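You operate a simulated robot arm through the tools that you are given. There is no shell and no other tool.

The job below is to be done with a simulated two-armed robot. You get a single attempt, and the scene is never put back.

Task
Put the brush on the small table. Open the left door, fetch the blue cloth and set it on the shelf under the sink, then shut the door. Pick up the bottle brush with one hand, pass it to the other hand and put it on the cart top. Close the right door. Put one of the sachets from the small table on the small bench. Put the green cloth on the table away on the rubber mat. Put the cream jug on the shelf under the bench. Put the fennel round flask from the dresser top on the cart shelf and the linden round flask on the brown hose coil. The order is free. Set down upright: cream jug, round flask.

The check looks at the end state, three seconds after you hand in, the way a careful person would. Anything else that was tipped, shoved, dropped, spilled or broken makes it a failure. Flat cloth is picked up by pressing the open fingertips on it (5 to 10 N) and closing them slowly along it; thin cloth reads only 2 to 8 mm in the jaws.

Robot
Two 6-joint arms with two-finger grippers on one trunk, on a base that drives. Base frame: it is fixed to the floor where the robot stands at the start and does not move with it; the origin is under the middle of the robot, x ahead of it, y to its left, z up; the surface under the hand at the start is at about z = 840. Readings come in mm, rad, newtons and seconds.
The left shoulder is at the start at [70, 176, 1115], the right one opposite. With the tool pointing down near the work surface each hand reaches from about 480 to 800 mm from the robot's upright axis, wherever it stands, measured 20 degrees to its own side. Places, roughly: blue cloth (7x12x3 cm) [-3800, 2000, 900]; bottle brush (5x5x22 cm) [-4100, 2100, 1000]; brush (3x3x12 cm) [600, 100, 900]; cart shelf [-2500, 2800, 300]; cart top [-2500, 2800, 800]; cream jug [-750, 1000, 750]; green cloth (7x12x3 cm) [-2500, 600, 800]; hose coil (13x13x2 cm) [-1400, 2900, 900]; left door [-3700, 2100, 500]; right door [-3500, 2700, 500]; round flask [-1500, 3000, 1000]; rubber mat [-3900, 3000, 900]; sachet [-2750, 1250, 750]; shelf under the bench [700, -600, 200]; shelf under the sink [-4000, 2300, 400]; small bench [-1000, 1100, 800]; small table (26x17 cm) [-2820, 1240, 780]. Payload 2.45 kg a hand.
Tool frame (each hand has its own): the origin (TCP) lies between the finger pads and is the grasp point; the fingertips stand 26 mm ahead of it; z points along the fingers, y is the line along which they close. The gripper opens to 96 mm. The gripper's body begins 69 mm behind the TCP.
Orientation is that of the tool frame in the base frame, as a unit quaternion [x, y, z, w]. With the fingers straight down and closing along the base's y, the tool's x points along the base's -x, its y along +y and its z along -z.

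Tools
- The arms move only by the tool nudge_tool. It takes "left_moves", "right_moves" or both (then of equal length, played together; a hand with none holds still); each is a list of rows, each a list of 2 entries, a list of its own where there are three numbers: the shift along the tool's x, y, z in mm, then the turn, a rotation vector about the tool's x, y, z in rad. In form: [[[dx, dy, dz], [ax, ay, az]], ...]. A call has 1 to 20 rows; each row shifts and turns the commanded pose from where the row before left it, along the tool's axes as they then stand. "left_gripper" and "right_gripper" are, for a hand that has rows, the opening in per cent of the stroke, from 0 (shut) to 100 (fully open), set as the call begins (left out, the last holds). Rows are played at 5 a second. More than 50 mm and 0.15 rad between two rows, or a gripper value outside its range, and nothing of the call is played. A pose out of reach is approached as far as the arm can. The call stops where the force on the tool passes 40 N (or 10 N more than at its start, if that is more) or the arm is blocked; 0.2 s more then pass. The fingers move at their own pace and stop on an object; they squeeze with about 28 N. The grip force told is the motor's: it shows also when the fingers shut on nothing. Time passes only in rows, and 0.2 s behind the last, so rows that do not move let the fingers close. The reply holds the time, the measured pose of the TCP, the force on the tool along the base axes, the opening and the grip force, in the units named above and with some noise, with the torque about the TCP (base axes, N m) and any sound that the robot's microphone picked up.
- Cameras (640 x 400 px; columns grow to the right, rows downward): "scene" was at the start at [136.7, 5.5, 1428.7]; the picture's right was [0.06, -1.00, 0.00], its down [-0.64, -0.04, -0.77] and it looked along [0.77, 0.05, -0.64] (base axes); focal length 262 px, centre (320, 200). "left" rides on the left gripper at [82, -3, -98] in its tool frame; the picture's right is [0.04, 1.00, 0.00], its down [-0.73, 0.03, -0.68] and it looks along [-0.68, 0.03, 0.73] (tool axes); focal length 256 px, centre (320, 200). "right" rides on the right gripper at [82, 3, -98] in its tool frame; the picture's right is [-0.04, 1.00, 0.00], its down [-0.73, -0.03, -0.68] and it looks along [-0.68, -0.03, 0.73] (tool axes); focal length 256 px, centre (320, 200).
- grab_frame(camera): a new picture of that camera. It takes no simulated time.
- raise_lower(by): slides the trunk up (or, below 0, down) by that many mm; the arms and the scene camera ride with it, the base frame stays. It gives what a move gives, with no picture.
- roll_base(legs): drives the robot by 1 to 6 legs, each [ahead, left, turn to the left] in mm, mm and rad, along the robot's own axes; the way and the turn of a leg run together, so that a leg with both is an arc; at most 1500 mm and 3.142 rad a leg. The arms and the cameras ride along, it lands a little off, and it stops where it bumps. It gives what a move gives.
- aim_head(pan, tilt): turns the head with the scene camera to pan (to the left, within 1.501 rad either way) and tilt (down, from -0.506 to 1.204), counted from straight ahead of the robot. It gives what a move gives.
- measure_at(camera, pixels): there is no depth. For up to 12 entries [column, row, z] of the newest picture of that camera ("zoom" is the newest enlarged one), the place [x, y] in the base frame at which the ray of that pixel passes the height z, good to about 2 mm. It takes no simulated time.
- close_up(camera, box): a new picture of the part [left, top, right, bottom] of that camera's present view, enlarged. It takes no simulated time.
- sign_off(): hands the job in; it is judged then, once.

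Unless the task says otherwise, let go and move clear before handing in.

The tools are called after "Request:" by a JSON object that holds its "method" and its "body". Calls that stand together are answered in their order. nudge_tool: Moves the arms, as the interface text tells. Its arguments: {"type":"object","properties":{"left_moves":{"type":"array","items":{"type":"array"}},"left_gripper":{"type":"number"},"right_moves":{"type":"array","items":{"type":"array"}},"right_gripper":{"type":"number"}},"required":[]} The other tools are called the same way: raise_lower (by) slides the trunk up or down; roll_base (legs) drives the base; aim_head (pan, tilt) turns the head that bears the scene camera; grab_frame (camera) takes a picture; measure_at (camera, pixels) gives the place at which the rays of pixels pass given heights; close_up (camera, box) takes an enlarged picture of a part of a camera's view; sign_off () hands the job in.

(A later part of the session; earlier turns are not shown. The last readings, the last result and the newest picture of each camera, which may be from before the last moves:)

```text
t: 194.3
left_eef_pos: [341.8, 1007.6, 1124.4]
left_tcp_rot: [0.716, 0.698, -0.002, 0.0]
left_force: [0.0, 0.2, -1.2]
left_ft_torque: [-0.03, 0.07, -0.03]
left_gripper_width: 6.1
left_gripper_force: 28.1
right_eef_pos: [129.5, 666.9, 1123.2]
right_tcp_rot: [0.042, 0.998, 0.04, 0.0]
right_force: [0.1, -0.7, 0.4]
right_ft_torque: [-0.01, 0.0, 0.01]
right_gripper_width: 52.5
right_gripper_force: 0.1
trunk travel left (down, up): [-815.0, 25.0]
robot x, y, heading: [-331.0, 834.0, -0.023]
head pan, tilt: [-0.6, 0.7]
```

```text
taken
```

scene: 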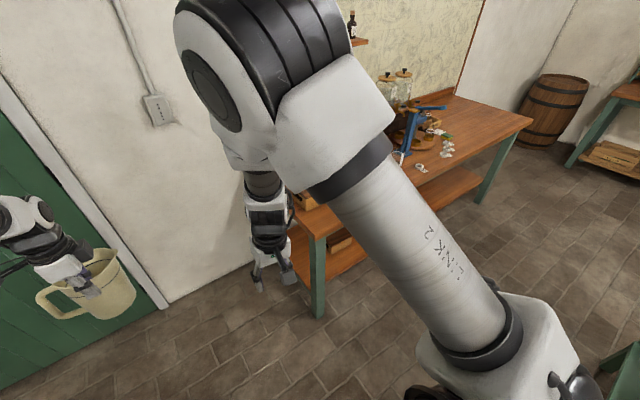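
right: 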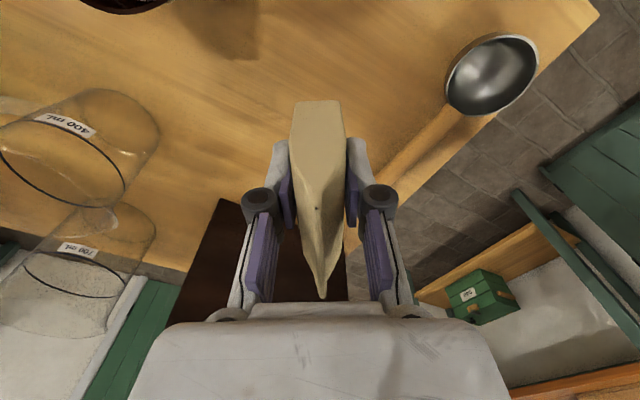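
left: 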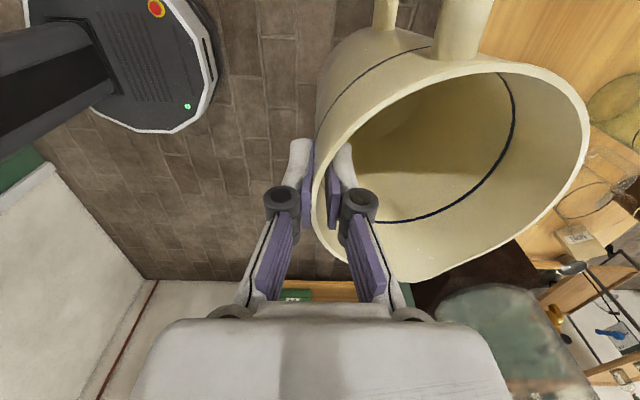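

Now I'll strafe along the bench part way and look at the shelf and the press.

Request:
{"method": "roll_base", "body": {"legs": [[0, 0, 0.026], [-30, -700, 0]]}}

Request:
{"method": "aim_head", "body": {"pan": -0.5, "tilt": 0.8}}

Request:
{"method": "grab_frame", "body": {"camera": "scene"}}

```text
t: 198.5
left_eef_pos: [306.5, 329.8, 1124.1]
left_tcp_rot: [0.706, 0.709, -0.003, 0.0]
left_force: [-0.3, 0.6, -1.5]
left_ft_torque: [-0.01, 0.06, 0.0]
left_gripper_width: 5.8
left_gripper_force: 27.8
right_eef_pos: [106.3, -18.5, 1122.2]
right_tcp_rot: [0.026, 0.999, 0.039, -0.001]
right_force: [-0.7, 0.1, -0.7]
right_ft_torque: [-0.02, 0.03, 0.0]
right_gripper_width: 53.0
right_gripper_force: 0.0
trunk travel left (down, up): [-815.0, 25.0]
robot x, y, heading: [-365.8, 133.3, 0.005]
head pan, tilt: [-0.6, 0.7]
```

```text
t: 199.2
left_eef_pos: [307.2, 328.9, 1124.8]
left_tcp_rot: [0.706, 0.708, -0.001, -0.001]
left_force: [0.4, -0.5, -0.8]
left_ft_torque: [0.0, 0.03, -0.02]
left_gripper_width: 6.0
left_gripper_force: 27.7
right_eef_pos: [107.1, -19.0, 1121.4]
right_tcp_rot: [0.026, 0.999, 0.04, -0.001]
right_force: [0.3, 0.5, 0.0]
right_ft_torque: [0.02, -0.01, -0.01]
right_gripper_width: 52.8
right_gripper_force: 0.1
trunk travel left (down, up): [-815.0, 25.0]
robot x, y, heading: [-362.8, 134.9, 0.01]
head pan, tilt: [-0.499, 0.799]
```

```text
taken
```

scene: 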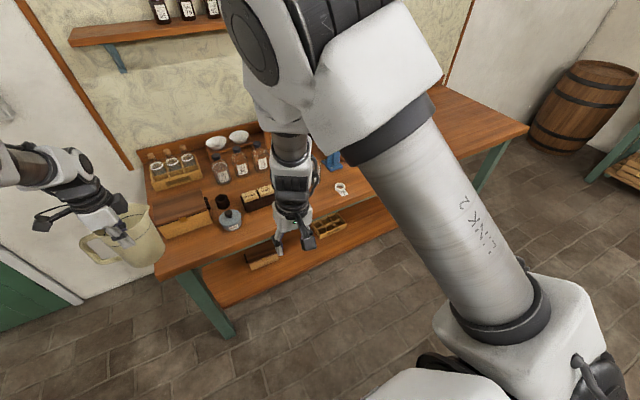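

Request:
{"method": "roll_base", "body": {"legs": [[0, -760, 0]]}}

Request:
{"method": "aim_head", "body": {"pan": 0.0, "tilt": 0.8}}

Request:
{"method": "grab_frame", "body": {"camera": "scene"}}

```text
t: 203.4
left_eef_pos: [310.7, -442.4, 1124.3]
left_tcp_rot: [0.708, 0.707, -0.003, 0.0]
left_force: [-0.3, 0.7, -1.3]
left_ft_torque: [-0.01, 0.05, 0.01]
left_gripper_width: 6.0
left_gripper_force: 27.8
right_eef_pos: [107.6, -789.8, 1123.3]
right_tcp_rot: [0.029, 0.999, 0.04, -0.001]
right_force: [0.0, 0.8, -0.2]
right_ft_torque: [-0.04, -0.01, -0.02]
right_gripper_width: 52.9
right_gripper_force: 0.1
trunk travel left (down, up): [-815.0, 25.0]
robot x, y, heading: [-360.8, -635.3, 0.001]
head pan, tilt: [-0.499, 0.799]
```

```text
t: 204.3
left_eef_pos: [310.8, -442.8, 1124.0]
left_tcp_rot: [0.708, 0.707, -0.002, 0.0]
left_force: [0.2, -0.3, -1.7]
left_ft_torque: [-0.02, 0.07, -0.01]
left_gripper_width: 6.1
left_gripper_force: 28.2
right_eef_pos: [108.5, -789.5, 1123.3]
right_tcp_rot: [0.028, 0.999, 0.04, 0.0]
right_force: [0.0, -0.7, 0.3]
right_ft_torque: [0.0, 0.0, -0.04]
right_gripper_width: 52.7
right_gripper_force: 0.1
trunk travel left (down, up): [-815.0, 25.0]
robot x, y, heading: [-360.5, -636.7, 0.0]
head pan, tilt: [0.0, 0.799]
```

```text
taken
```

scene: 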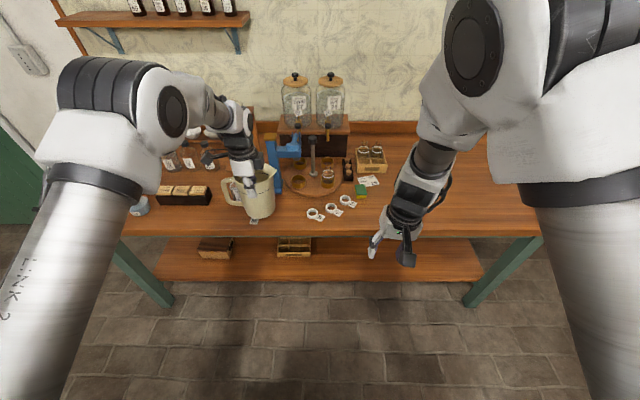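

The shelf under the bench is free to the right of the two boxes (columns 320-470, rows 240-278). I'll measure it.

Request:
{"method": "measure_at", "body": {"camera": "scene", "pixels": [[320, 280, 200], [320, 280, 250], [320, 280, 150], [380, 265, 200], [480, 278, 200], [465, 306, 0], [312, 258, 200], [160, 280, 200], [320, 236, 840], [320, 238, 200], [174, 306, 0]]}}

Request:
{"method": "close_up", "body": {"camera": "scene", "box": [140, 190, 560, 320]}}

```text
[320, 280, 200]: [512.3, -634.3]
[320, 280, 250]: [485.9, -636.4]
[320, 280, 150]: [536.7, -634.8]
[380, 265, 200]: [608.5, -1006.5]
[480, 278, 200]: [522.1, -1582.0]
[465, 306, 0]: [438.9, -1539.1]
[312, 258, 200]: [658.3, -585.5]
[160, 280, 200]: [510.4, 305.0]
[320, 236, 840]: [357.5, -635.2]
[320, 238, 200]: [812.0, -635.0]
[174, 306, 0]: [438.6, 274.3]
```

```text
1.52 times, centred on (350, 255) of scene
```

zoom: 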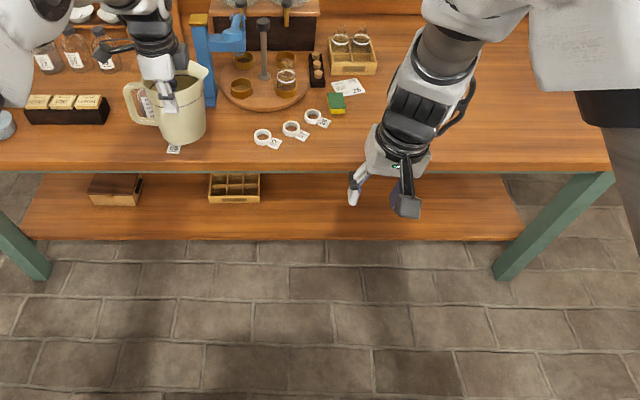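

The shelf's front edge is at x≈500, recessed behind the bench edge (x≈365), so I'll lower the arms with the trunk in front of it and drive the jug in. First strafe right past the tray, then lower most of the way.

Request:
{"method": "roll_base", "body": {"legs": [[0, -310, 0]]}}

Request:
{"method": "raise_lower", "body": {"by": -600}}

Request:
{"method": "aim_head", "body": {"pan": 0.1, "tilt": 0.5}}

Request:
{"method": "grab_frame", "body": {"camera": "scene"}}

Request:
{"method": "grab_frame", "body": {"camera": "right"}}

```text
t: 206.4
left_eef_pos: [310.1, -751.7, 1124.6]
left_tcp_rot: [0.707, 0.707, -0.002, 0.0]
left_force: [-0.7, -1.0, -1.3]
left_ft_torque: [-0.01, 0.02, -0.02]
left_gripper_width: 5.9
left_gripper_force: 27.9
right_eef_pos: [109.0, -1099.4, 1123.3]
right_tcp_rot: [0.028, 0.999, 0.039, 0.0]
right_force: [0.5, -0.3, 0.5]
right_ft_torque: [-0.04, 0.0, -0.02]
right_gripper_width: 52.5
right_gripper_force: 0.0
trunk travel left (down, up): [-815.0, 25.0]
robot x, y, heading: [-361.5, -948.0, 0.004]
head pan, tilt: [0.0, 0.799]
```

```text
refused: -600 is not a number from -400 to 400
```

```text
t: 207.2
left_eef_pos: [310.3, -754.8, 1124.1]
left_tcp_rot: [0.707, 0.707, -0.001, -0.001]
left_force: [-0.4, 0.3, -1.7]
left_ft_torque: [0.0, 0.04, -0.03]
left_gripper_width: 5.7
left_gripper_force: 28.0
right_eef_pos: [108.5, -1102.3, 1122.7]
right_tcp_rot: [0.028, 0.999, 0.041, 0.0]
right_force: [0.7, 0.9, 0.4]
right_ft_torque: [0.02, 0.0, 0.0]
right_gripper_width: 52.8
right_gripper_force: 0.0
trunk travel left (down, up): [-815.0, 25.0]
robot x, y, heading: [-362.2, -944.9, 0.001]
head pan, tilt: [0.099, 0.499]
```

```text
taken
```

scene: 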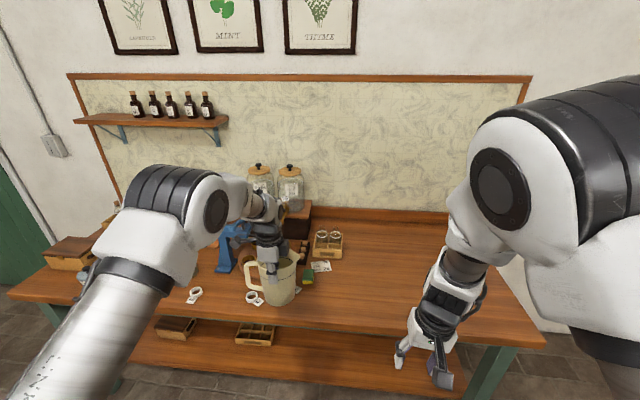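

```text
taken
```

right: 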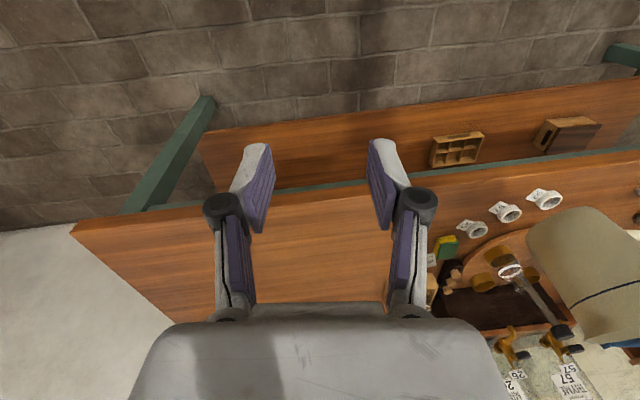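

The jug still overhangs the bench edge (x up to 423), so I'll draw the left hand back 130 mm before lowering.

Request:
{"method": "nudge_tool", "body": {"left_moves": [[[0, -35, 0], [0, 0, 0]], [[0, -35, 0], [0, 0, 0]], [[0, -35, 0], [0, 0, 0]], [[0, -25, 0], [0, 0, 0]]]}}

Request:
{"method": "grab_frame", "body": {"camera": "scene"}}

```text
t: 208.2
left_eef_pos: [180.4, -753.4, 1125.6]
left_tcp_rot: [0.706, 0.708, -0.001, 0.0]
left_force: [0.3, -0.5, -1.1]
left_ft_torque: [0.04, 0.03, -0.03]
left_gripper_width: 6.0
left_gripper_force: 27.7
right_eef_pos: [107.4, -1101.1, 1123.8]
right_tcp_rot: [0.028, 0.999, 0.04, 0.0]
right_force: [-0.1, -0.6, -0.1]
right_ft_torque: [-0.01, -0.02, 0.0]
right_gripper_width: 52.7
right_gripper_force: 0.0
trunk travel left (down, up): [-815.0, 25.0]
robot x, y, heading: [-362.4, -948.0, 0.002]
head pan, tilt: [0.099, 0.499]
```

```text
taken
```

scene: 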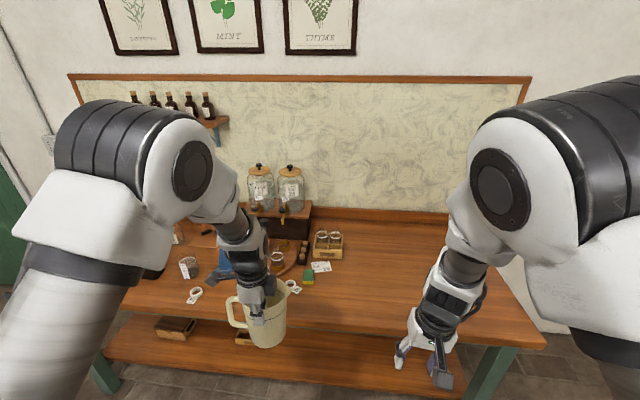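

Request:
{"method": "raise_lower", "body": {"by": -400}}

Request:
{"method": "raise_lower", "body": {"by": -370}}

Request:
{"method": "aim_head", "body": {"pan": 0.0, "tilt": 0.4}}

Request:
{"method": "grab_frame", "body": {"camera": "scene"}}

Request:
{"method": "grab_frame", "body": {"camera": "right"}}

Request:
{"method": "grab_frame", "body": {"camera": "left"}}

```text
t: 212.0
left_eef_pos: [181.8, -753.0, 724.9]
left_tcp_rot: [0.707, 0.707, -0.003, -0.001]
left_force: [0.7, -0.4, -2.1]
left_ft_torque: [-0.01, 0.02, -0.01]
left_gripper_width: 5.9
left_gripper_force: 28.1
right_eef_pos: [108.4, -1101.0, 722.9]
right_tcp_rot: [0.028, 0.999, 0.04, 0.0]
right_force: [0.2, -0.1, -0.2]
right_ft_torque: [-0.01, 0.03, -0.01]
right_gripper_width: 52.8
right_gripper_force: 0.1
trunk travel left (down, up): [-415.0, 425.0]
robot x, y, heading: [-361.2, -947.4, 0.001]
head pan, tilt: [0.099, 0.499]
```

```text
t: 215.6
left_eef_pos: [181.9, -752.3, 355.0]
left_tcp_rot: [0.707, 0.707, -0.001, -0.001]
left_force: [0.1, 0.5, -1.6]
left_ft_torque: [-0.01, 0.09, 0.02]
left_gripper_width: 6.3
left_gripper_force: 27.8
right_eef_pos: [109.2, -1101.0, 352.3]
right_tcp_rot: [0.028, 0.999, 0.04, 0.0]
right_force: [0.5, 0.0, -0.4]
right_ft_torque: [0.0, -0.02, 0.01]
right_gripper_width: 52.8
right_gripper_force: 0.0
trunk travel left (down, up): [-45.0, 795.0]
robot x, y, heading: [-360.1, -945.4, 0.003]
head pan, tilt: [0.099, 0.499]
```

```text
t: 216.3
left_eef_pos: [180.8, -752.6, 355.4]
left_tcp_rot: [0.707, 0.707, -0.002, -0.001]
left_force: [-0.5, -0.4, -0.8]
left_ft_torque: [-0.01, 0.03, -0.02]
left_gripper_width: 5.9
left_gripper_force: 27.9
right_eef_pos: [107.8, -1101.3, 352.3]
right_tcp_rot: [0.027, 0.999, 0.04, -0.001]
right_force: [0.4, 0.3, 0.9]
right_ft_torque: [0.01, 0.03, -0.02]
right_gripper_width: 52.7
right_gripper_force: 0.0
trunk travel left (down, up): [-45.0, 795.0]
robot x, y, heading: [-356.1, -950.8, -0.004]
head pan, tilt: [0.0, 0.4]
```

```text
taken
```

scene: 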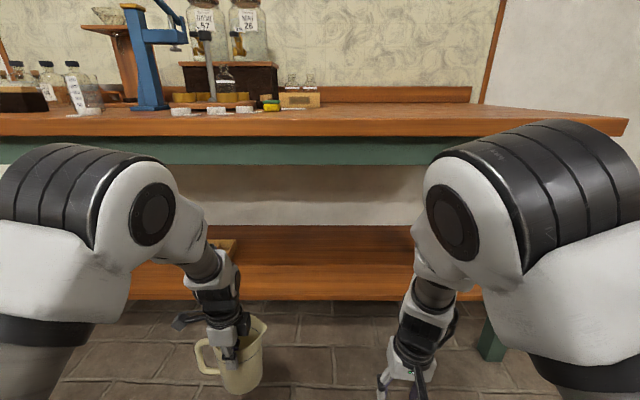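

```text
taken
```

right: 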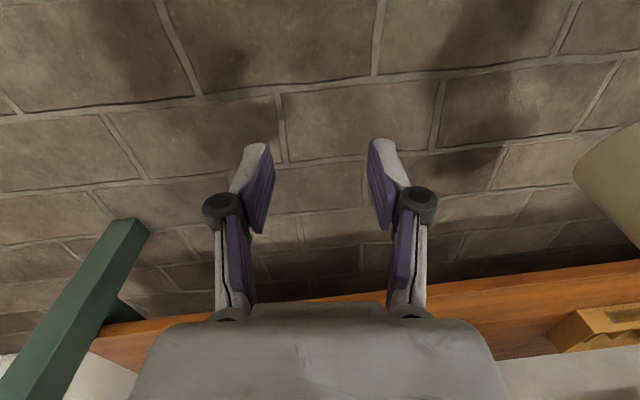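

```text
taken
```

left: 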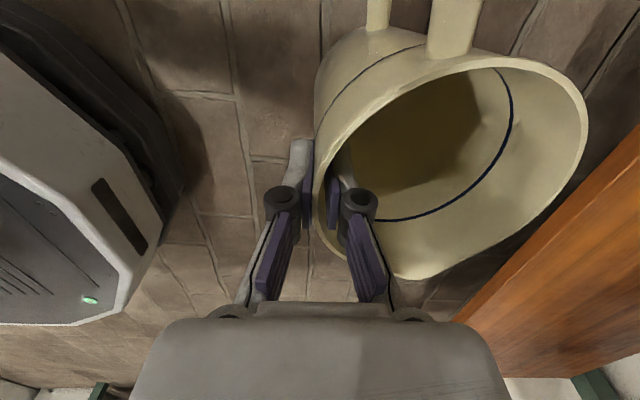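

The trunk is low; the shelf's front edge shows at rows 265–300 under the green apron. I'll measure the shelf and apron heights.

Request:
{"method": "close_up", "body": {"camera": "scene", "box": [180, 120, 440, 400]}}

Request:
{"method": "measure_at", "body": {"camera": "scene", "pixels": [[365, 265, 200], [365, 265, 230], [365, 265, 260], [365, 299, 200], [365, 299, 180], [365, 299, 160], [365, 165, 750], [365, 165, 780], [365, 228, 230]]}}

Request:
{"method": "measure_at", "body": {"camera": "right", "pixels": [[320, 298, 200], [320, 298, 230], [320, 298, 260]]}}

Request:
{"method": "measure_at", "body": {"camera": "left", "pixels": [[560, 210, 200], [560, 210, 230], [560, 210, 260]]}}

```text
1.43 times, centred on (310, 260) of scene
```

zoom: 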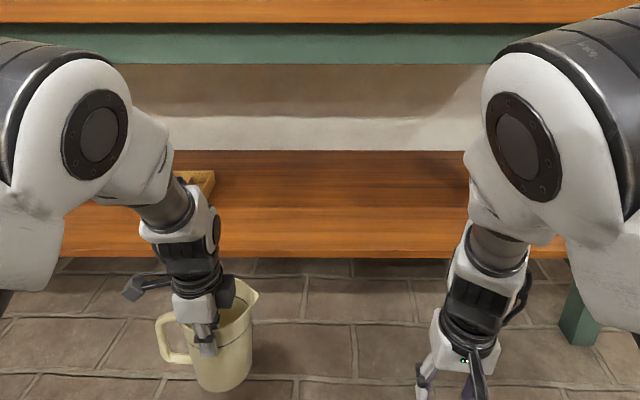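

```text
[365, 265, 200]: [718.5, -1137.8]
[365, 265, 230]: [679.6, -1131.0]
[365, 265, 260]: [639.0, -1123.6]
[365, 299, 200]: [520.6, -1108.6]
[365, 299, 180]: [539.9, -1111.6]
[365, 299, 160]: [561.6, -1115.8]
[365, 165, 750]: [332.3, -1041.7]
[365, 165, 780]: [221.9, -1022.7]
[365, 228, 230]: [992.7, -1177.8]
```

```text
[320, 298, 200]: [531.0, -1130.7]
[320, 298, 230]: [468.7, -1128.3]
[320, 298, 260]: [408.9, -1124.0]
```

```text
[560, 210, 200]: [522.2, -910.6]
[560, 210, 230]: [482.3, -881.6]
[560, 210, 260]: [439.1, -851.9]
```

The shelf top is near z 207 with its front edge at x≈510; the jug's bottom is at about 227. I'll extend the left arm 200 mm forward (still short of the shelf edge), a bit higher, and look.

Request:
{"method": "nudge_tool", "body": {"left_moves": [[[0, 0, -10], [0, 0, 0]], [[0, 40, 0], [0, 0, 0]], [[0, 40, 0], [0, 0, 0]], [[0, 40, 0], [0, 0, 0]], [[0, 40, 0], [0, 0, 0]], [[0, 35, 0], [0, 0, 0]]]}}

Request:
{"method": "grab_frame", "body": {"camera": "scene"}}

Request:
{"method": "grab_frame", "body": {"camera": "left"}}

```text
t: 217.7
left_eef_pos: [375.6, -755.7, 363.9]
left_tcp_rot: [0.707, 0.708, -0.002, -0.001]
left_force: [0.4, -0.5, -0.4]
left_ft_torque: [-0.03, 0.08, -0.01]
left_gripper_width: 6.0
left_gripper_force: 27.7
right_eef_pos: [108.6, -1102.7, 352.0]
right_tcp_rot: [0.029, 0.999, 0.04, -0.001]
right_force: [0.8, 0.3, 0.6]
right_ft_torque: [0.02, -0.01, 0.02]
right_gripper_width: 52.5
right_gripper_force: 0.1
trunk travel left (down, up): [-45.0, 795.0]
robot x, y, heading: [-359.7, -948.1, 0.002]
head pan, tilt: [0.0, 0.4]
```

```text
taken
```

scene: 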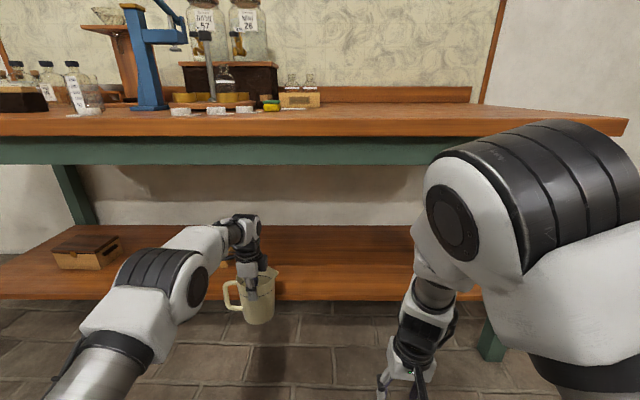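

```text
taken
```

left: 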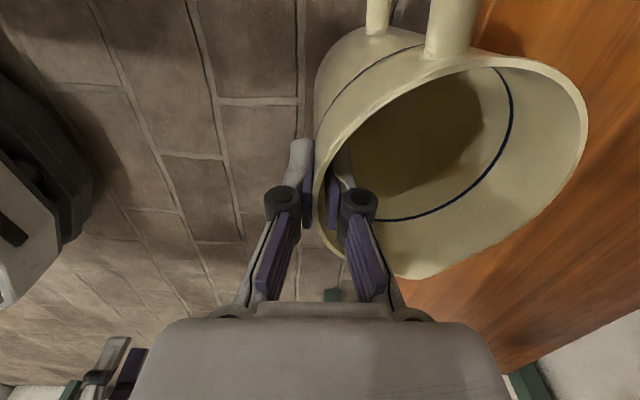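

The left arm is now well below the apron and the jug is level just short of the shelf. Driving forward 180 mm to bring it over the shelf.

Request:
{"method": "roll_base", "body": {"legs": [[180, 0, 0]]}}

Request:
{"method": "grab_frame", "body": {"camera": "scene"}}

Request:
{"method": "grab_frame", "body": {"camera": "left"}}

```text
t: 218.7
left_eef_pos: [440.0, -752.8, 368.5]
left_tcp_rot: [0.707, 0.707, -0.004, -0.003]
left_force: [-12.9, -1.4, 8.1]
left_ft_torque: [-0.14, 1.15, -0.02]
left_gripper_width: 23.2
left_gripper_force: 27.6
right_eef_pos: [174.3, -1100.5, 352.8]
right_tcp_rot: [0.028, 0.999, 0.04, 0.001]
right_force: [0.1, -0.4, -0.2]
right_ft_torque: [0.05, 0.02, 0.02]
right_gripper_width: 52.7
right_gripper_force: 0.0
trunk travel left (down, up): [-45.0, 795.0]
robot x, y, heading: [-296.0, -945.0, 0.003]
head pan, tilt: [0.0, 0.4]
stopped in leg 1: the force on the tool passed its limit at 49 N (the readings are from after the stop); the commanded pose is now the measured one
```

```text
taken
```

scene: 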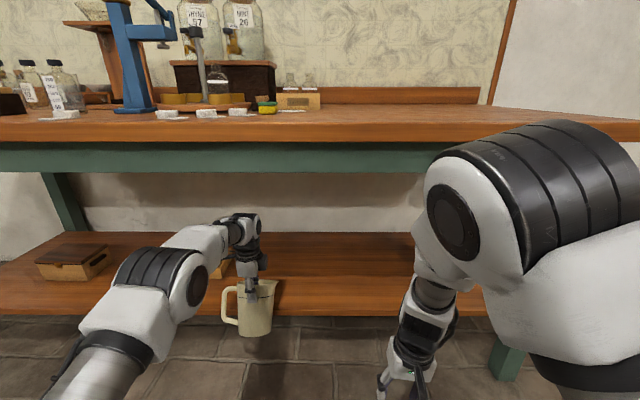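

```text
taken
```

left: 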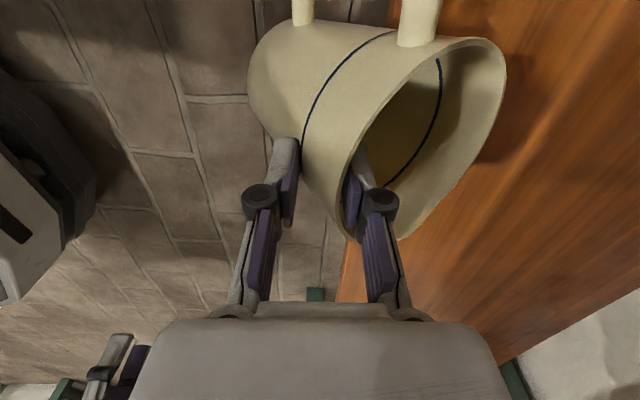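

The jug's base caught the shelf edge and tipped in the grip (23 mm), so the shelf is higher than I judged. I'll back off at once and inspect.

Request:
{"method": "roll_base", "body": {"legs": [[-100, 0, 0]]}}

Request:
{"method": "grab_frame", "body": {"camera": "scene"}}

Request:
{"method": "grab_frame", "body": {"camera": "left"}}

```text
t: 219.9
left_eef_pos: [342.4, -754.1, 366.4]
left_tcp_rot: [0.707, 0.707, -0.004, -0.002]
left_force: [0.8, -0.2, -1.0]
left_ft_torque: [-0.01, 0.06, 0.01]
left_gripper_width: 6.3
left_gripper_force: 28.4
right_eef_pos: [74.4, -1101.3, 352.5]
right_tcp_rot: [0.028, 0.999, 0.041, -0.001]
right_force: [-0.3, 0.2, 0.6]
right_ft_torque: [-0.01, -0.01, -0.01]
right_gripper_width: 52.7
right_gripper_force: 0.0
trunk travel left (down, up): [-45.0, 795.0]
robot x, y, heading: [-394.1, -948.4, -0.002]
head pan, tilt: [0.0, 0.4]
```

```text
taken
```

scene: 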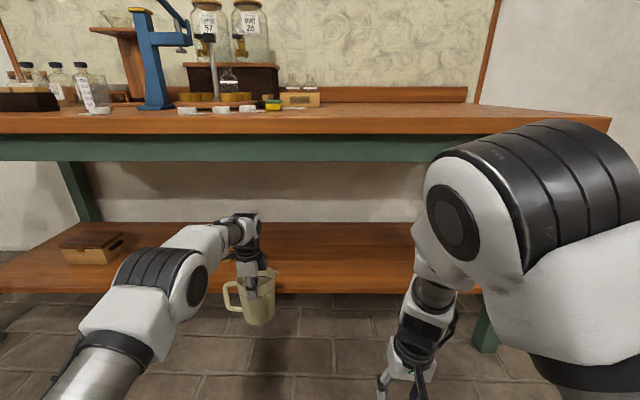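

```text
taken
```

left: 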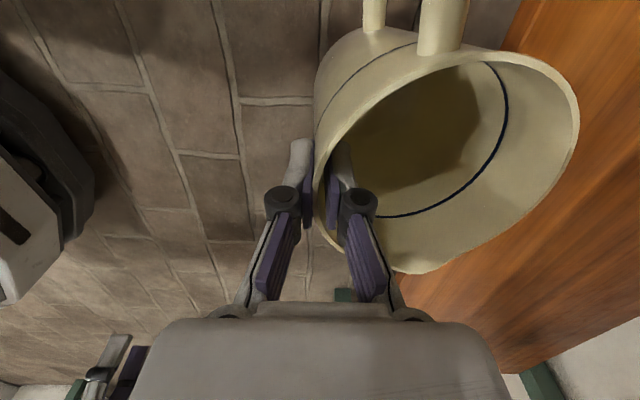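

The grip recovered (6.3 mm). I'll look at the shelf edge closely in both views to fix its height.

Request:
{"method": "close_up", "body": {"camera": "scene", "box": [260, 210, 420, 310]}}

Request:
{"method": "close_up", "body": {"camera": "left", "box": [380, 180, 540, 380]}}

Request:
{"method": "close_up", "body": {"camera": "right", "box": [400, 240, 640, 390]}}

```text
4.00 times, centred on (340, 260) of scene
```

zoom: 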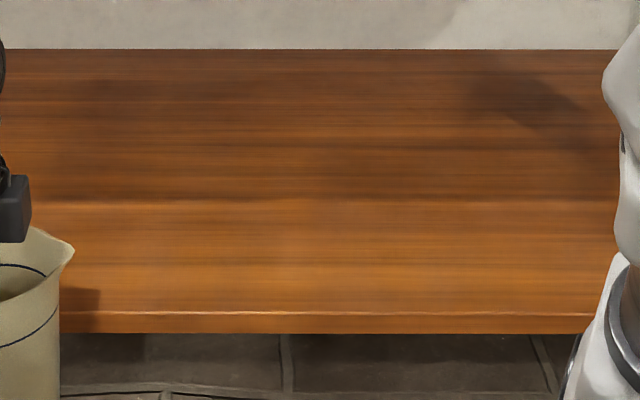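

```text
2.00 times, centred on (460, 280) of left
```

zoom: 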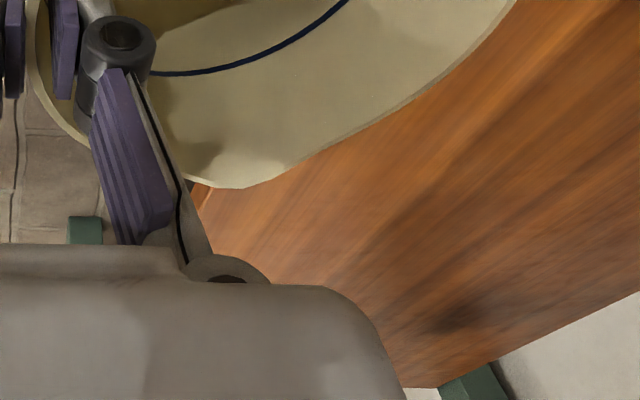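

```text
2.67 times, centred on (520, 315) of right
```

zoom: 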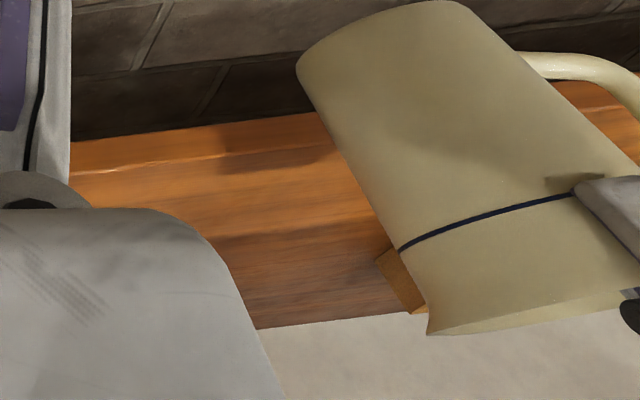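

Request:
{"method": "measure_at", "body": {"camera": "scene", "pixels": [[335, 288, 200], [335, 288, 220], [335, 288, 240], [335, 288, 260], [335, 293, 200], [335, 293, 180]]}}

Request:
{"method": "measure_at", "body": {"camera": "right", "pixels": [[456.2, 302.5, 200], [456.2, 302.5, 220], [456.2, 302.5, 240], [456.2, 302.5, 260], [456, 290, 200], [456, 290, 180]]}}

```text
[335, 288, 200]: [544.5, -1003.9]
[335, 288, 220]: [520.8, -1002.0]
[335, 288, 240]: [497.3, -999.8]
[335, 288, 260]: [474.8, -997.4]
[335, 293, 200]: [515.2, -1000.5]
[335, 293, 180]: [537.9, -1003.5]
```

```text
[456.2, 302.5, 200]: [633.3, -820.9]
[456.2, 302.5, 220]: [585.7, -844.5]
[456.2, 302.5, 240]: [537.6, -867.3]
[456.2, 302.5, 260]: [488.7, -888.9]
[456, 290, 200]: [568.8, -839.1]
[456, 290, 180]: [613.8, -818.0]
```

Measured properly on its top edge, the shelf is at about z 260 with its edge at x≈480. I'll raise 55 mm so that the jug's base clears, then drive in again.

Request:
{"method": "raise_lower", "body": {"by": 55}}

Request:
{"method": "roll_base", "body": {"legs": [[110, 0, 0]]}}

Request:
{"method": "grab_frame", "body": {"camera": "scene"}}

Request:
{"method": "grab_frame", "body": {"camera": "right"}}

```text
t: 220.8
left_eef_pos: [340.4, -754.0, 420.8]
left_tcp_rot: [0.707, 0.707, -0.004, -0.002]
left_force: [-0.1, 0.1, -1.6]
left_ft_torque: [-0.01, 0.06, 0.02]
left_gripper_width: 6.0
left_gripper_force: 27.6
right_eef_pos: [73.8, -1101.8, 407.2]
right_tcp_rot: [0.029, 0.999, 0.041, -0.001]
right_force: [-1.3, 0.4, 0.2]
right_ft_torque: [0.0, -0.02, 0.01]
right_gripper_width: 52.9
right_gripper_force: 0.1
trunk travel left (down, up): [-100.0, 740.0]
robot x, y, heading: [-397.4, -951.9, -0.001]
head pan, tilt: [0.0, 0.4]
```

```text
t: 222.0
left_eef_pos: [450.6, -754.8, 421.1]
left_tcp_rot: [0.706, 0.708, -0.003, -0.002]
left_force: [-0.2, 0.5, -1.8]
left_ft_torque: [-0.07, 0.05, 0.04]
left_gripper_width: 6.0
left_gripper_force: 28.3
right_eef_pos: [184.5, -1101.0, 406.5]
right_tcp_rot: [0.029, 0.999, 0.041, -0.001]
right_force: [-0.5, -0.4, 0.4]
right_ft_torque: [-0.03, -0.01, -0.05]
right_gripper_width: 53.0
right_gripper_force: 0.1
trunk travel left (down, up): [-100.0, 740.0]
robot x, y, heading: [-283.8, -946.8, 0.002]
head pan, tilt: [0.0, 0.4]
```

```text
taken
```

scene: 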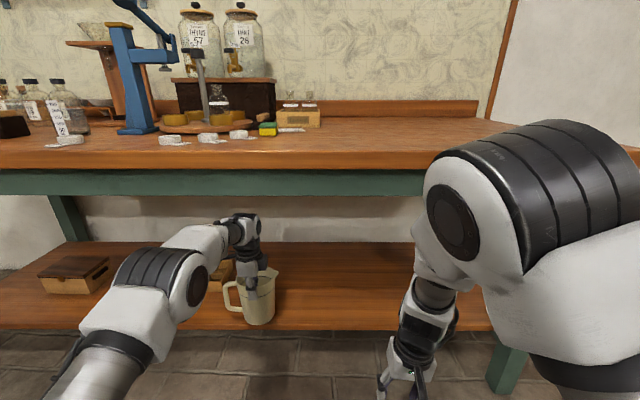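

```text
taken
```

right: 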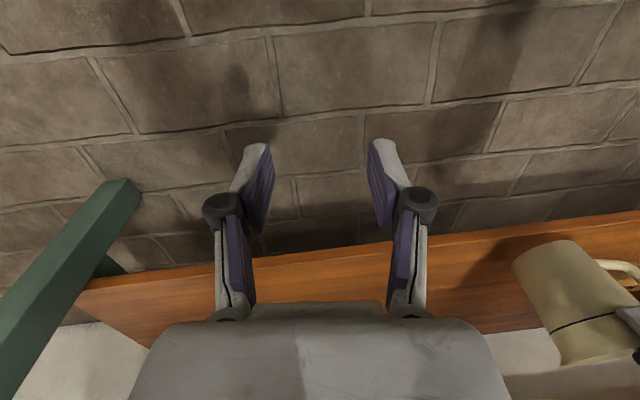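

No contact now and the jug is over the shelf. Another 100 mm in.

Request:
{"method": "roll_base", "body": {"legs": [[100, 0, 0]]}}

Request:
{"method": "close_up", "body": {"camera": "scene", "box": [180, 200, 340, 380]}}

Request:
{"method": "grab_frame", "body": {"camera": "left"}}

Request:
{"method": "close_up", "body": {"camera": "right", "box": [420, 200, 640, 380]}}

```text
t: 223.2
left_eef_pos: [550.1, -755.3, 421.2]
left_tcp_rot: [0.707, 0.707, -0.004, -0.002]
left_force: [0.5, -1.1, -0.4]
left_ft_torque: [-0.06, 0.07, 0.0]
left_gripper_width: 6.0
left_gripper_force: 28.4
right_eef_pos: [283.7, -1100.9, 406.7]
right_tcp_rot: [0.029, 0.999, 0.041, 0.0]
right_force: [-0.3, -0.9, 0.2]
right_ft_torque: [0.0, 0.02, 0.01]
right_gripper_width: 52.9
right_gripper_force: 0.0
trunk travel left (down, up): [-100.0, 740.0]
robot x, y, heading: [-186.6, -947.4, 0.003]
head pan, tilt: [0.0, 0.4]
```

```text
2.22 times, centred on (260, 290) of scene
```

zoom: 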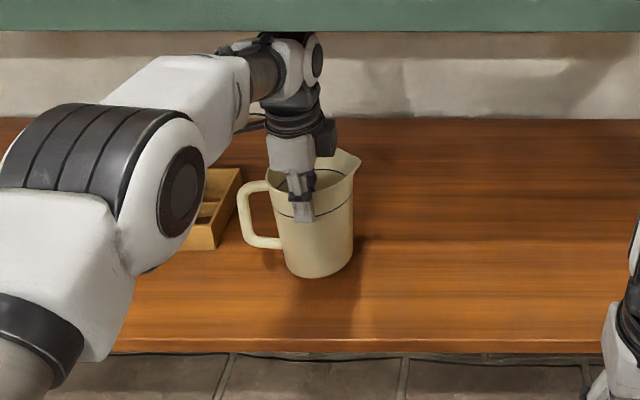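

```text
taken
```

left: 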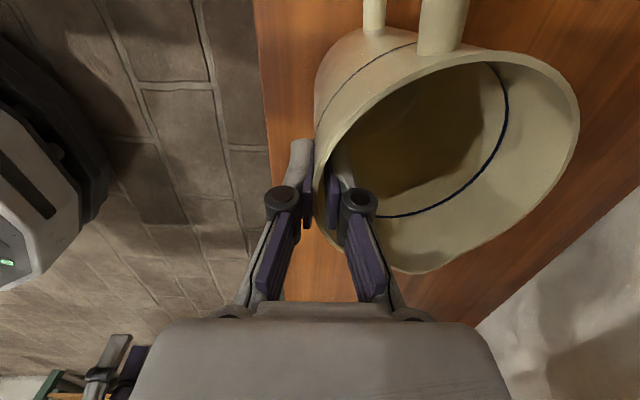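

```text
2.22 times, centred on (530, 290) of right
```

zoom: 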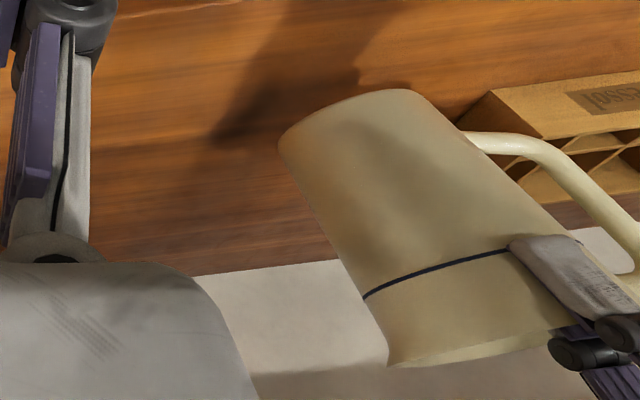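

The jug hangs over the shelf; its handle is close to the tray in view, so I'll measure that gap before lowering.

Request:
{"method": "measure_at", "body": {"camera": "scene", "pixels": [[276, 311, 260], [285, 288, 260], [289, 279, 310], [287, 296, 370], [317, 325, 280], [320, 358, 260]]}}

```text
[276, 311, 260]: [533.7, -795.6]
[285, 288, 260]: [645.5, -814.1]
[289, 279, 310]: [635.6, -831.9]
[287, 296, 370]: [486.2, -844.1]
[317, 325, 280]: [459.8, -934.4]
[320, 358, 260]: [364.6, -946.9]
```

Request:
{"method": "measure_at", "body": {"camera": "scene", "pixels": [[213.7, 312.6, 260], [225, 279, 310], [223.2, 297, 370], [223.2, 297, 340], [341, 357.6, 260], [253, 325, 290]]}}

```text
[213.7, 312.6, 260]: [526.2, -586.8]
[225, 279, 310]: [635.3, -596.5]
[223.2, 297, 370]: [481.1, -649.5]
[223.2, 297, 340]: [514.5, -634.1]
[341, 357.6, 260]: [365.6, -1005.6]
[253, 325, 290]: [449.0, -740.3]
```

Allowing for the 100 mm move, the tray edge is at y≈-590 and the handle at y≈-640, so there's room. Lowering gently to contact.

Request:
{"method": "nudge_tool", "body": {"left_moves": [[[0, 0, 10], [0, 0, 0]], [[0, 0, 8], [0, 0, 0]], [[0, 0, 5], [0, 0, 0]]]}}

Request:
{"method": "nudge_tool", "body": {"left_moves": [[[0, 0, 2.5], [0, 0, 0]], [[0, 0, 2.5], [0, 0, 0]]]}}

```text
t: 224.0
left_eef_pos: [549.5, -753.2, 397.8]
left_tcp_rot: [0.707, 0.707, -0.004, -0.002]
left_force: [0.8, -0.2, -0.9]
left_ft_torque: [-0.04, 0.04, -0.03]
left_gripper_width: 6.1
left_gripper_force: 28.0
right_eef_pos: [283.7, -1101.7, 407.2]
right_tcp_rot: [0.029, 0.999, 0.041, 0.0]
right_force: [-0.3, -0.5, -0.9]
right_ft_torque: [0.02, 0.0, 0.02]
right_gripper_width: 52.8
right_gripper_force: 0.1
trunk travel left (down, up): [-100.0, 740.0]
robot x, y, heading: [-180.6, -949.4, -0.0]
head pan, tilt: [0.0, 0.4]
```

```text
t: 224.6
left_eef_pos: [550.4, -754.0, 393.2]
left_tcp_rot: [0.707, 0.707, -0.004, -0.002]
left_force: [-0.2, -0.7, -0.4]
left_ft_torque: [-0.01, 0.07, 0.02]
left_gripper_width: 6.0
left_gripper_force: 27.8
right_eef_pos: [283.2, -1101.5, 406.6]
right_tcp_rot: [0.028, 0.999, 0.041, 0.0]
right_force: [-0.5, 0.3, 0.6]
right_ft_torque: [0.05, 0.0, 0.0]
right_gripper_width: 52.7
right_gripper_force: 0.0
trunk travel left (down, up): [-100.0, 740.0]
robot x, y, heading: [-188.2, -948.9, 0.0]
head pan, tilt: [0.0, 0.4]
```

Request:
{"method": "nudge_tool", "body": {"left_moves": [[[0, 0, 2], [0, 0, 0]], [[0, 0, 2], [0, 0, 0]]]}}

Request:
{"method": "nudge_tool", "body": {"left_moves": [[[0, 0, 2], [0, 0, 0]], [[0, 0, 2], [0, 0, 0]]]}}

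Request:
{"method": "grab_frame", "body": {"camera": "scene"}}

Request:
{"method": "close_up", "body": {"camera": "scene", "box": [180, 240, 340, 380]}}

```text
t: 225.2
left_eef_pos: [548.3, -754.5, 389.4]
left_tcp_rot: [0.707, 0.707, -0.003, -0.002]
left_force: [0.6, 0.2, -1.8]
left_ft_torque: [0.0, 0.05, -0.01]
left_gripper_width: 6.0
left_gripper_force: 27.8
right_eef_pos: [283.1, -1100.3, 407.5]
right_tcp_rot: [0.029, 0.999, 0.042, 0.0]
right_force: [0.8, 0.5, -0.3]
right_ft_torque: [-0.02, 0.0, 0.01]
right_gripper_width: 52.8
right_gripper_force: 0.1
trunk travel left (down, up): [-100.0, 740.0]
robot x, y, heading: [-186.7, -947.0, 0.002]
head pan, tilt: [0.0, 0.4]
```

```text
t: 225.8
left_eef_pos: [550.2, -753.3, 386.1]
left_tcp_rot: [0.707, 0.707, -0.003, -0.002]
left_force: [0.9, -0.3, -1.1]
left_ft_torque: [0.04, 0.06, 0.0]
left_gripper_width: 6.3
left_gripper_force: 28.0
right_eef_pos: [283.0, -1101.5, 406.8]
right_tcp_rot: [0.028, 0.999, 0.041, 0.0]
right_force: [0.7, -0.1, 0.2]
right_ft_torque: [-0.01, 0.02, -0.01]
right_gripper_width: 53.1
right_gripper_force: 0.0
trunk travel left (down, up): [-100.0, 740.0]
robot x, y, heading: [-185.1, -949.3, 0.002]
head pan, tilt: [0.0, 0.4]
```

```text
taken
```

scene: 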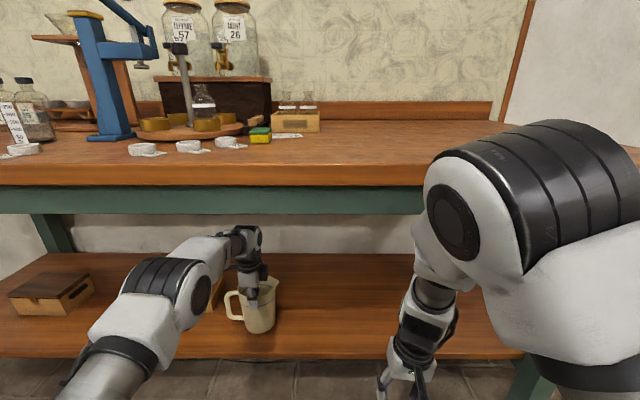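

```text
2.86 times, centred on (260, 310) of scene
```

zoom: 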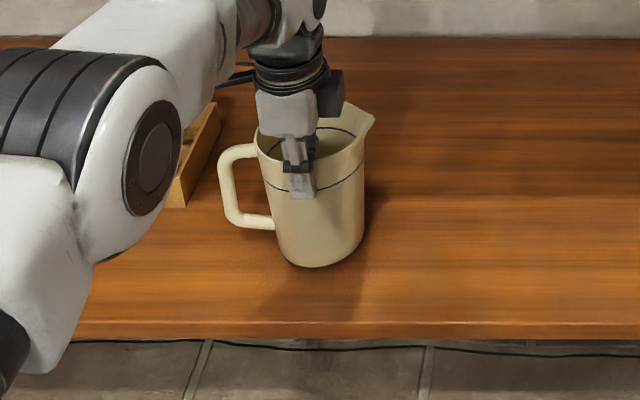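

Request:
{"method": "nudge_tool", "body": {"left_moves": [[[0, 0, 2], [0, 0, 0]], [[0, 0, 2], [0, 0, 0]]]}}

Request:
{"method": "nudge_tool", "body": {"left_moves": [[[0, 0, 2], [0, 0, 0]], [[0, 0, 2], [0, 0, 0]]]}}

Request:
{"method": "nudge_tool", "body": {"left_moves": [[[0, 0, 2], [0, 0, 0]], [[0, 0, 2], [0, 0, 0]]]}}

```text
t: 226.4
left_eef_pos: [550.7, -753.5, 382.7]
left_tcp_rot: [0.708, 0.706, -0.002, -0.003]
left_force: [-1.6, 0.4, 4.2]
left_ft_torque: [0.06, -0.17, 0.04]
left_gripper_width: 6.1
left_gripper_force: 28.0
right_eef_pos: [283.4, -1102.1, 408.2]
right_tcp_rot: [0.028, 0.999, 0.041, 0.0]
right_force: [0.4, -0.5, -0.2]
right_ft_torque: [-0.03, 0.0, 0.0]
right_gripper_width: 52.7
right_gripper_force: 0.0
trunk travel left (down, up): [-100.0, 740.0]
robot x, y, heading: [-188.0, -949.4, 0.0]
head pan, tilt: [0.0, 0.4]
```

```text
t: 227.0
left_eef_pos: [549.1, -753.2, 381.0]
left_tcp_rot: [0.707, 0.707, -0.001, 0.0]
left_force: [-6.4, -1.0, 19.1]
left_ft_torque: [0.34, -0.73, 0.1]
left_gripper_width: 5.8
left_gripper_force: 27.7
right_eef_pos: [281.9, -1101.1, 409.7]
right_tcp_rot: [0.029, 0.999, 0.041, 0.001]
right_force: [0.1, -0.4, -0.4]
right_ft_torque: [0.02, 0.01, 0.0]
right_gripper_width: 53.1
right_gripper_force: 0.1
trunk travel left (down, up): [-100.0, 740.0]
robot x, y, heading: [-187.7, -947.8, 0.001]
head pan, tilt: [0.0, 0.4]
```

```text
t: 227.6
left_eef_pos: [547.8, -754.4, 377.7]
left_tcp_rot: [0.707, 0.707, -0.001, -0.001]
left_force: [-10.1, -2.4, 26.7]
left_ft_torque: [0.5, -0.9, 0.08]
left_gripper_width: 6.5
left_gripper_force: 28.2
right_eef_pos: [282.3, -1100.8, 409.2]
right_tcp_rot: [0.029, 0.999, 0.042, 0.002]
right_force: [-0.2, -0.1, 0.4]
right_ft_torque: [0.02, 0.01, 0.02]
right_gripper_width: 52.6
right_gripper_force: 0.0
trunk travel left (down, up): [-100.0, 740.0]
robot x, y, heading: [-185.6, -947.0, 0.004]
head pan, tilt: [0.0, 0.4]
```

The jug bears on the shelf (27 N). Easing 1.5 mm and opening the fingers.

Request:
{"method": "nudge_tool", "body": {"left_moves": [[[0, 0, -1.5], [0, 0, 0]], [[0, 0, 0], [0, 0, 0]]]}}

Request:
{"method": "nudge_tool", "body": {"left_moves": [[[0, 0, 0], [0, 0, 0]], [[0, 0, 0], [0, 0, 0]], [[0, 0, 0], [0, 0, 0]]], "left_gripper": 40}}

Request:
{"method": "close_up", "body": {"camera": "scene", "box": [180, 240, 340, 380]}}

Request:
{"method": "grab_frame", "body": {"camera": "left"}}

```text
t: 228.2
left_eef_pos: [547.7, -754.2, 377.1]
left_tcp_rot: [0.707, 0.707, -0.002, 0.0]
left_force: [-6.5, -2.1, 21.0]
left_ft_torque: [0.46, -0.88, 0.05]
left_gripper_width: 6.2
left_gripper_force: 27.6
right_eef_pos: [281.7, -1101.6, 407.8]
right_tcp_rot: [0.029, 0.999, 0.042, 0.001]
right_force: [0.0, -0.4, -0.4]
right_ft_torque: [0.04, -0.01, 0.0]
right_gripper_width: 53.0
right_gripper_force: 0.0
trunk travel left (down, up): [-100.0, 740.0]
robot x, y, heading: [-185.2, -946.6, 0.002]
head pan, tilt: [0.0, 0.4]
```

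```text
t: 229.0
left_eef_pos: [548.9, -754.4, 374.2]
left_tcp_rot: [0.707, 0.708, -0.003, -0.001]
left_force: [0.3, -0.2, 0.9]
left_ft_torque: [-0.03, 0.01, -0.01]
left_gripper_width: 38.6
left_gripper_force: 0.0
right_eef_pos: [282.7, -1100.5, 407.3]
right_tcp_rot: [0.029, 0.999, 0.041, -0.001]
right_force: [1.5, 0.1, -1.1]
right_ft_torque: [-0.01, 0.02, 0.0]
right_gripper_width: 52.8
right_gripper_force: 0.1
trunk travel left (down, up): [-100.0, 740.0]
robot x, y, heading: [-187.0, -947.7, -0.002]
head pan, tilt: [0.0, 0.4]
```

```text
2.86 times, centred on (260, 310) of scene
```

zoom: 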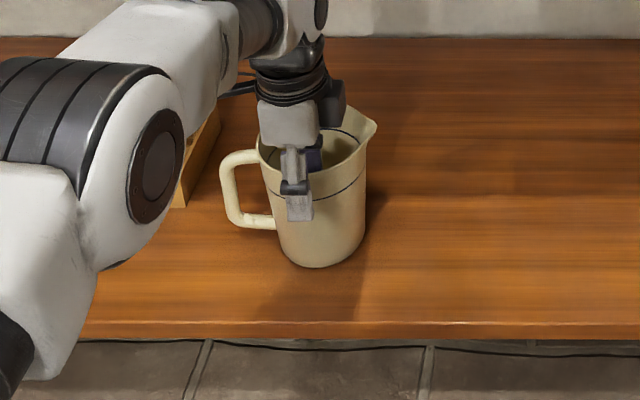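

```text
taken
```

left: 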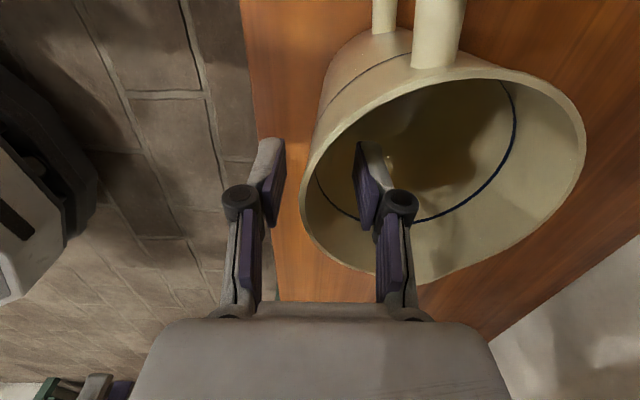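

The jug stands upright on the shelf with the fingers open. Rising 70 mm clear of the rim and then backing out.

Request:
{"method": "nudge_tool", "body": {"left_moves": [[[0, 0, -15], [0, 0, 0]], [[0, 0, -20], [0, 0, 0]], [[0, 0, -20], [0, 0, 0]], [[0, 0, -20], [0, 0, 0]]]}}

Request:
{"method": "grab_frame", "body": {"camera": "left"}}

Request:
{"method": "grab_frame", "body": {"camera": "scene"}}

```text
t: 230.0
left_eef_pos: [548.0, -754.7, 436.7]
left_tcp_rot: [0.708, 0.707, -0.01, -0.009]
left_force: [0.8, -0.7, 0.2]
left_ft_torque: [0.01, -0.02, 0.02]
left_gripper_width: 38.3
left_gripper_force: 0.2
right_eef_pos: [282.7, -1099.6, 403.8]
right_tcp_rot: [0.03, 0.999, 0.04, -0.002]
right_force: [-0.7, -0.2, 0.0]
right_ft_torque: [0.0, -0.01, 0.0]
right_gripper_width: 52.6
right_gripper_force: 0.0
trunk travel left (down, up): [-100.0, 740.0]
robot x, y, heading: [-186.4, -948.3, 0.001]
head pan, tilt: [0.0, 0.4]
```

```text
taken
```

left: 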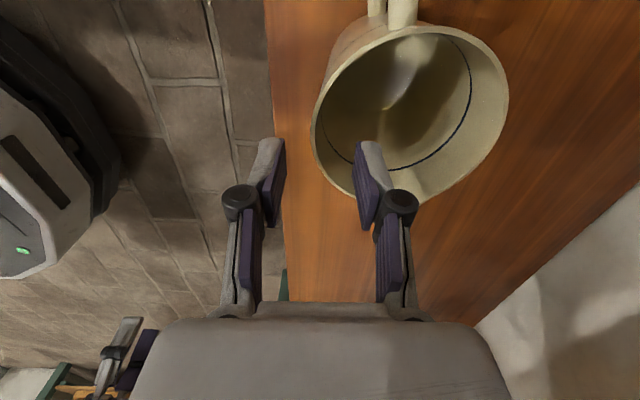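

```text
taken
```

scene: 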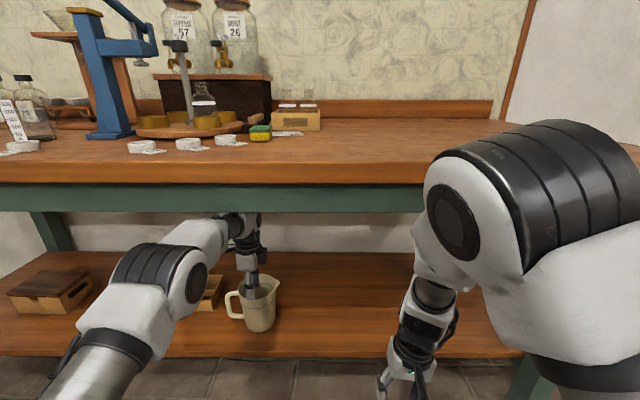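

The tips are at z≈411, above the jug's rim (≈390). Backing straight out.

Request:
{"method": "roll_base", "body": {"legs": [[-150, 0, 0]]}}

Request:
{"method": "grab_frame", "body": {"camera": "scene"}}

```text
t: 231.4
left_eef_pos: [398.4, -751.9, 450.6]
left_tcp_rot: [0.706, 0.708, -0.002, -0.002]
left_force: [0.0, -0.1, 0.2]
left_ft_torque: [0.0, -0.02, 0.01]
left_gripper_width: 38.4
left_gripper_force: 0.1
right_eef_pos: [131.4, -1099.8, 407.3]
right_tcp_rot: [0.028, 0.999, 0.042, 0.0]
right_force: [0.0, 0.3, 0.3]
right_ft_torque: [0.02, 0.02, -0.03]
right_gripper_width: 52.7
right_gripper_force: 0.1
trunk travel left (down, up): [-100.0, 740.0]
robot x, y, heading: [-338.0, -946.2, 0.004]
head pan, tilt: [0.0, 0.4]
```

```text
taken
```

scene: 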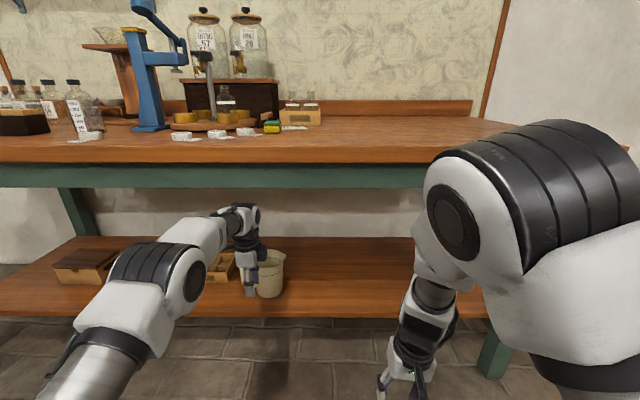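

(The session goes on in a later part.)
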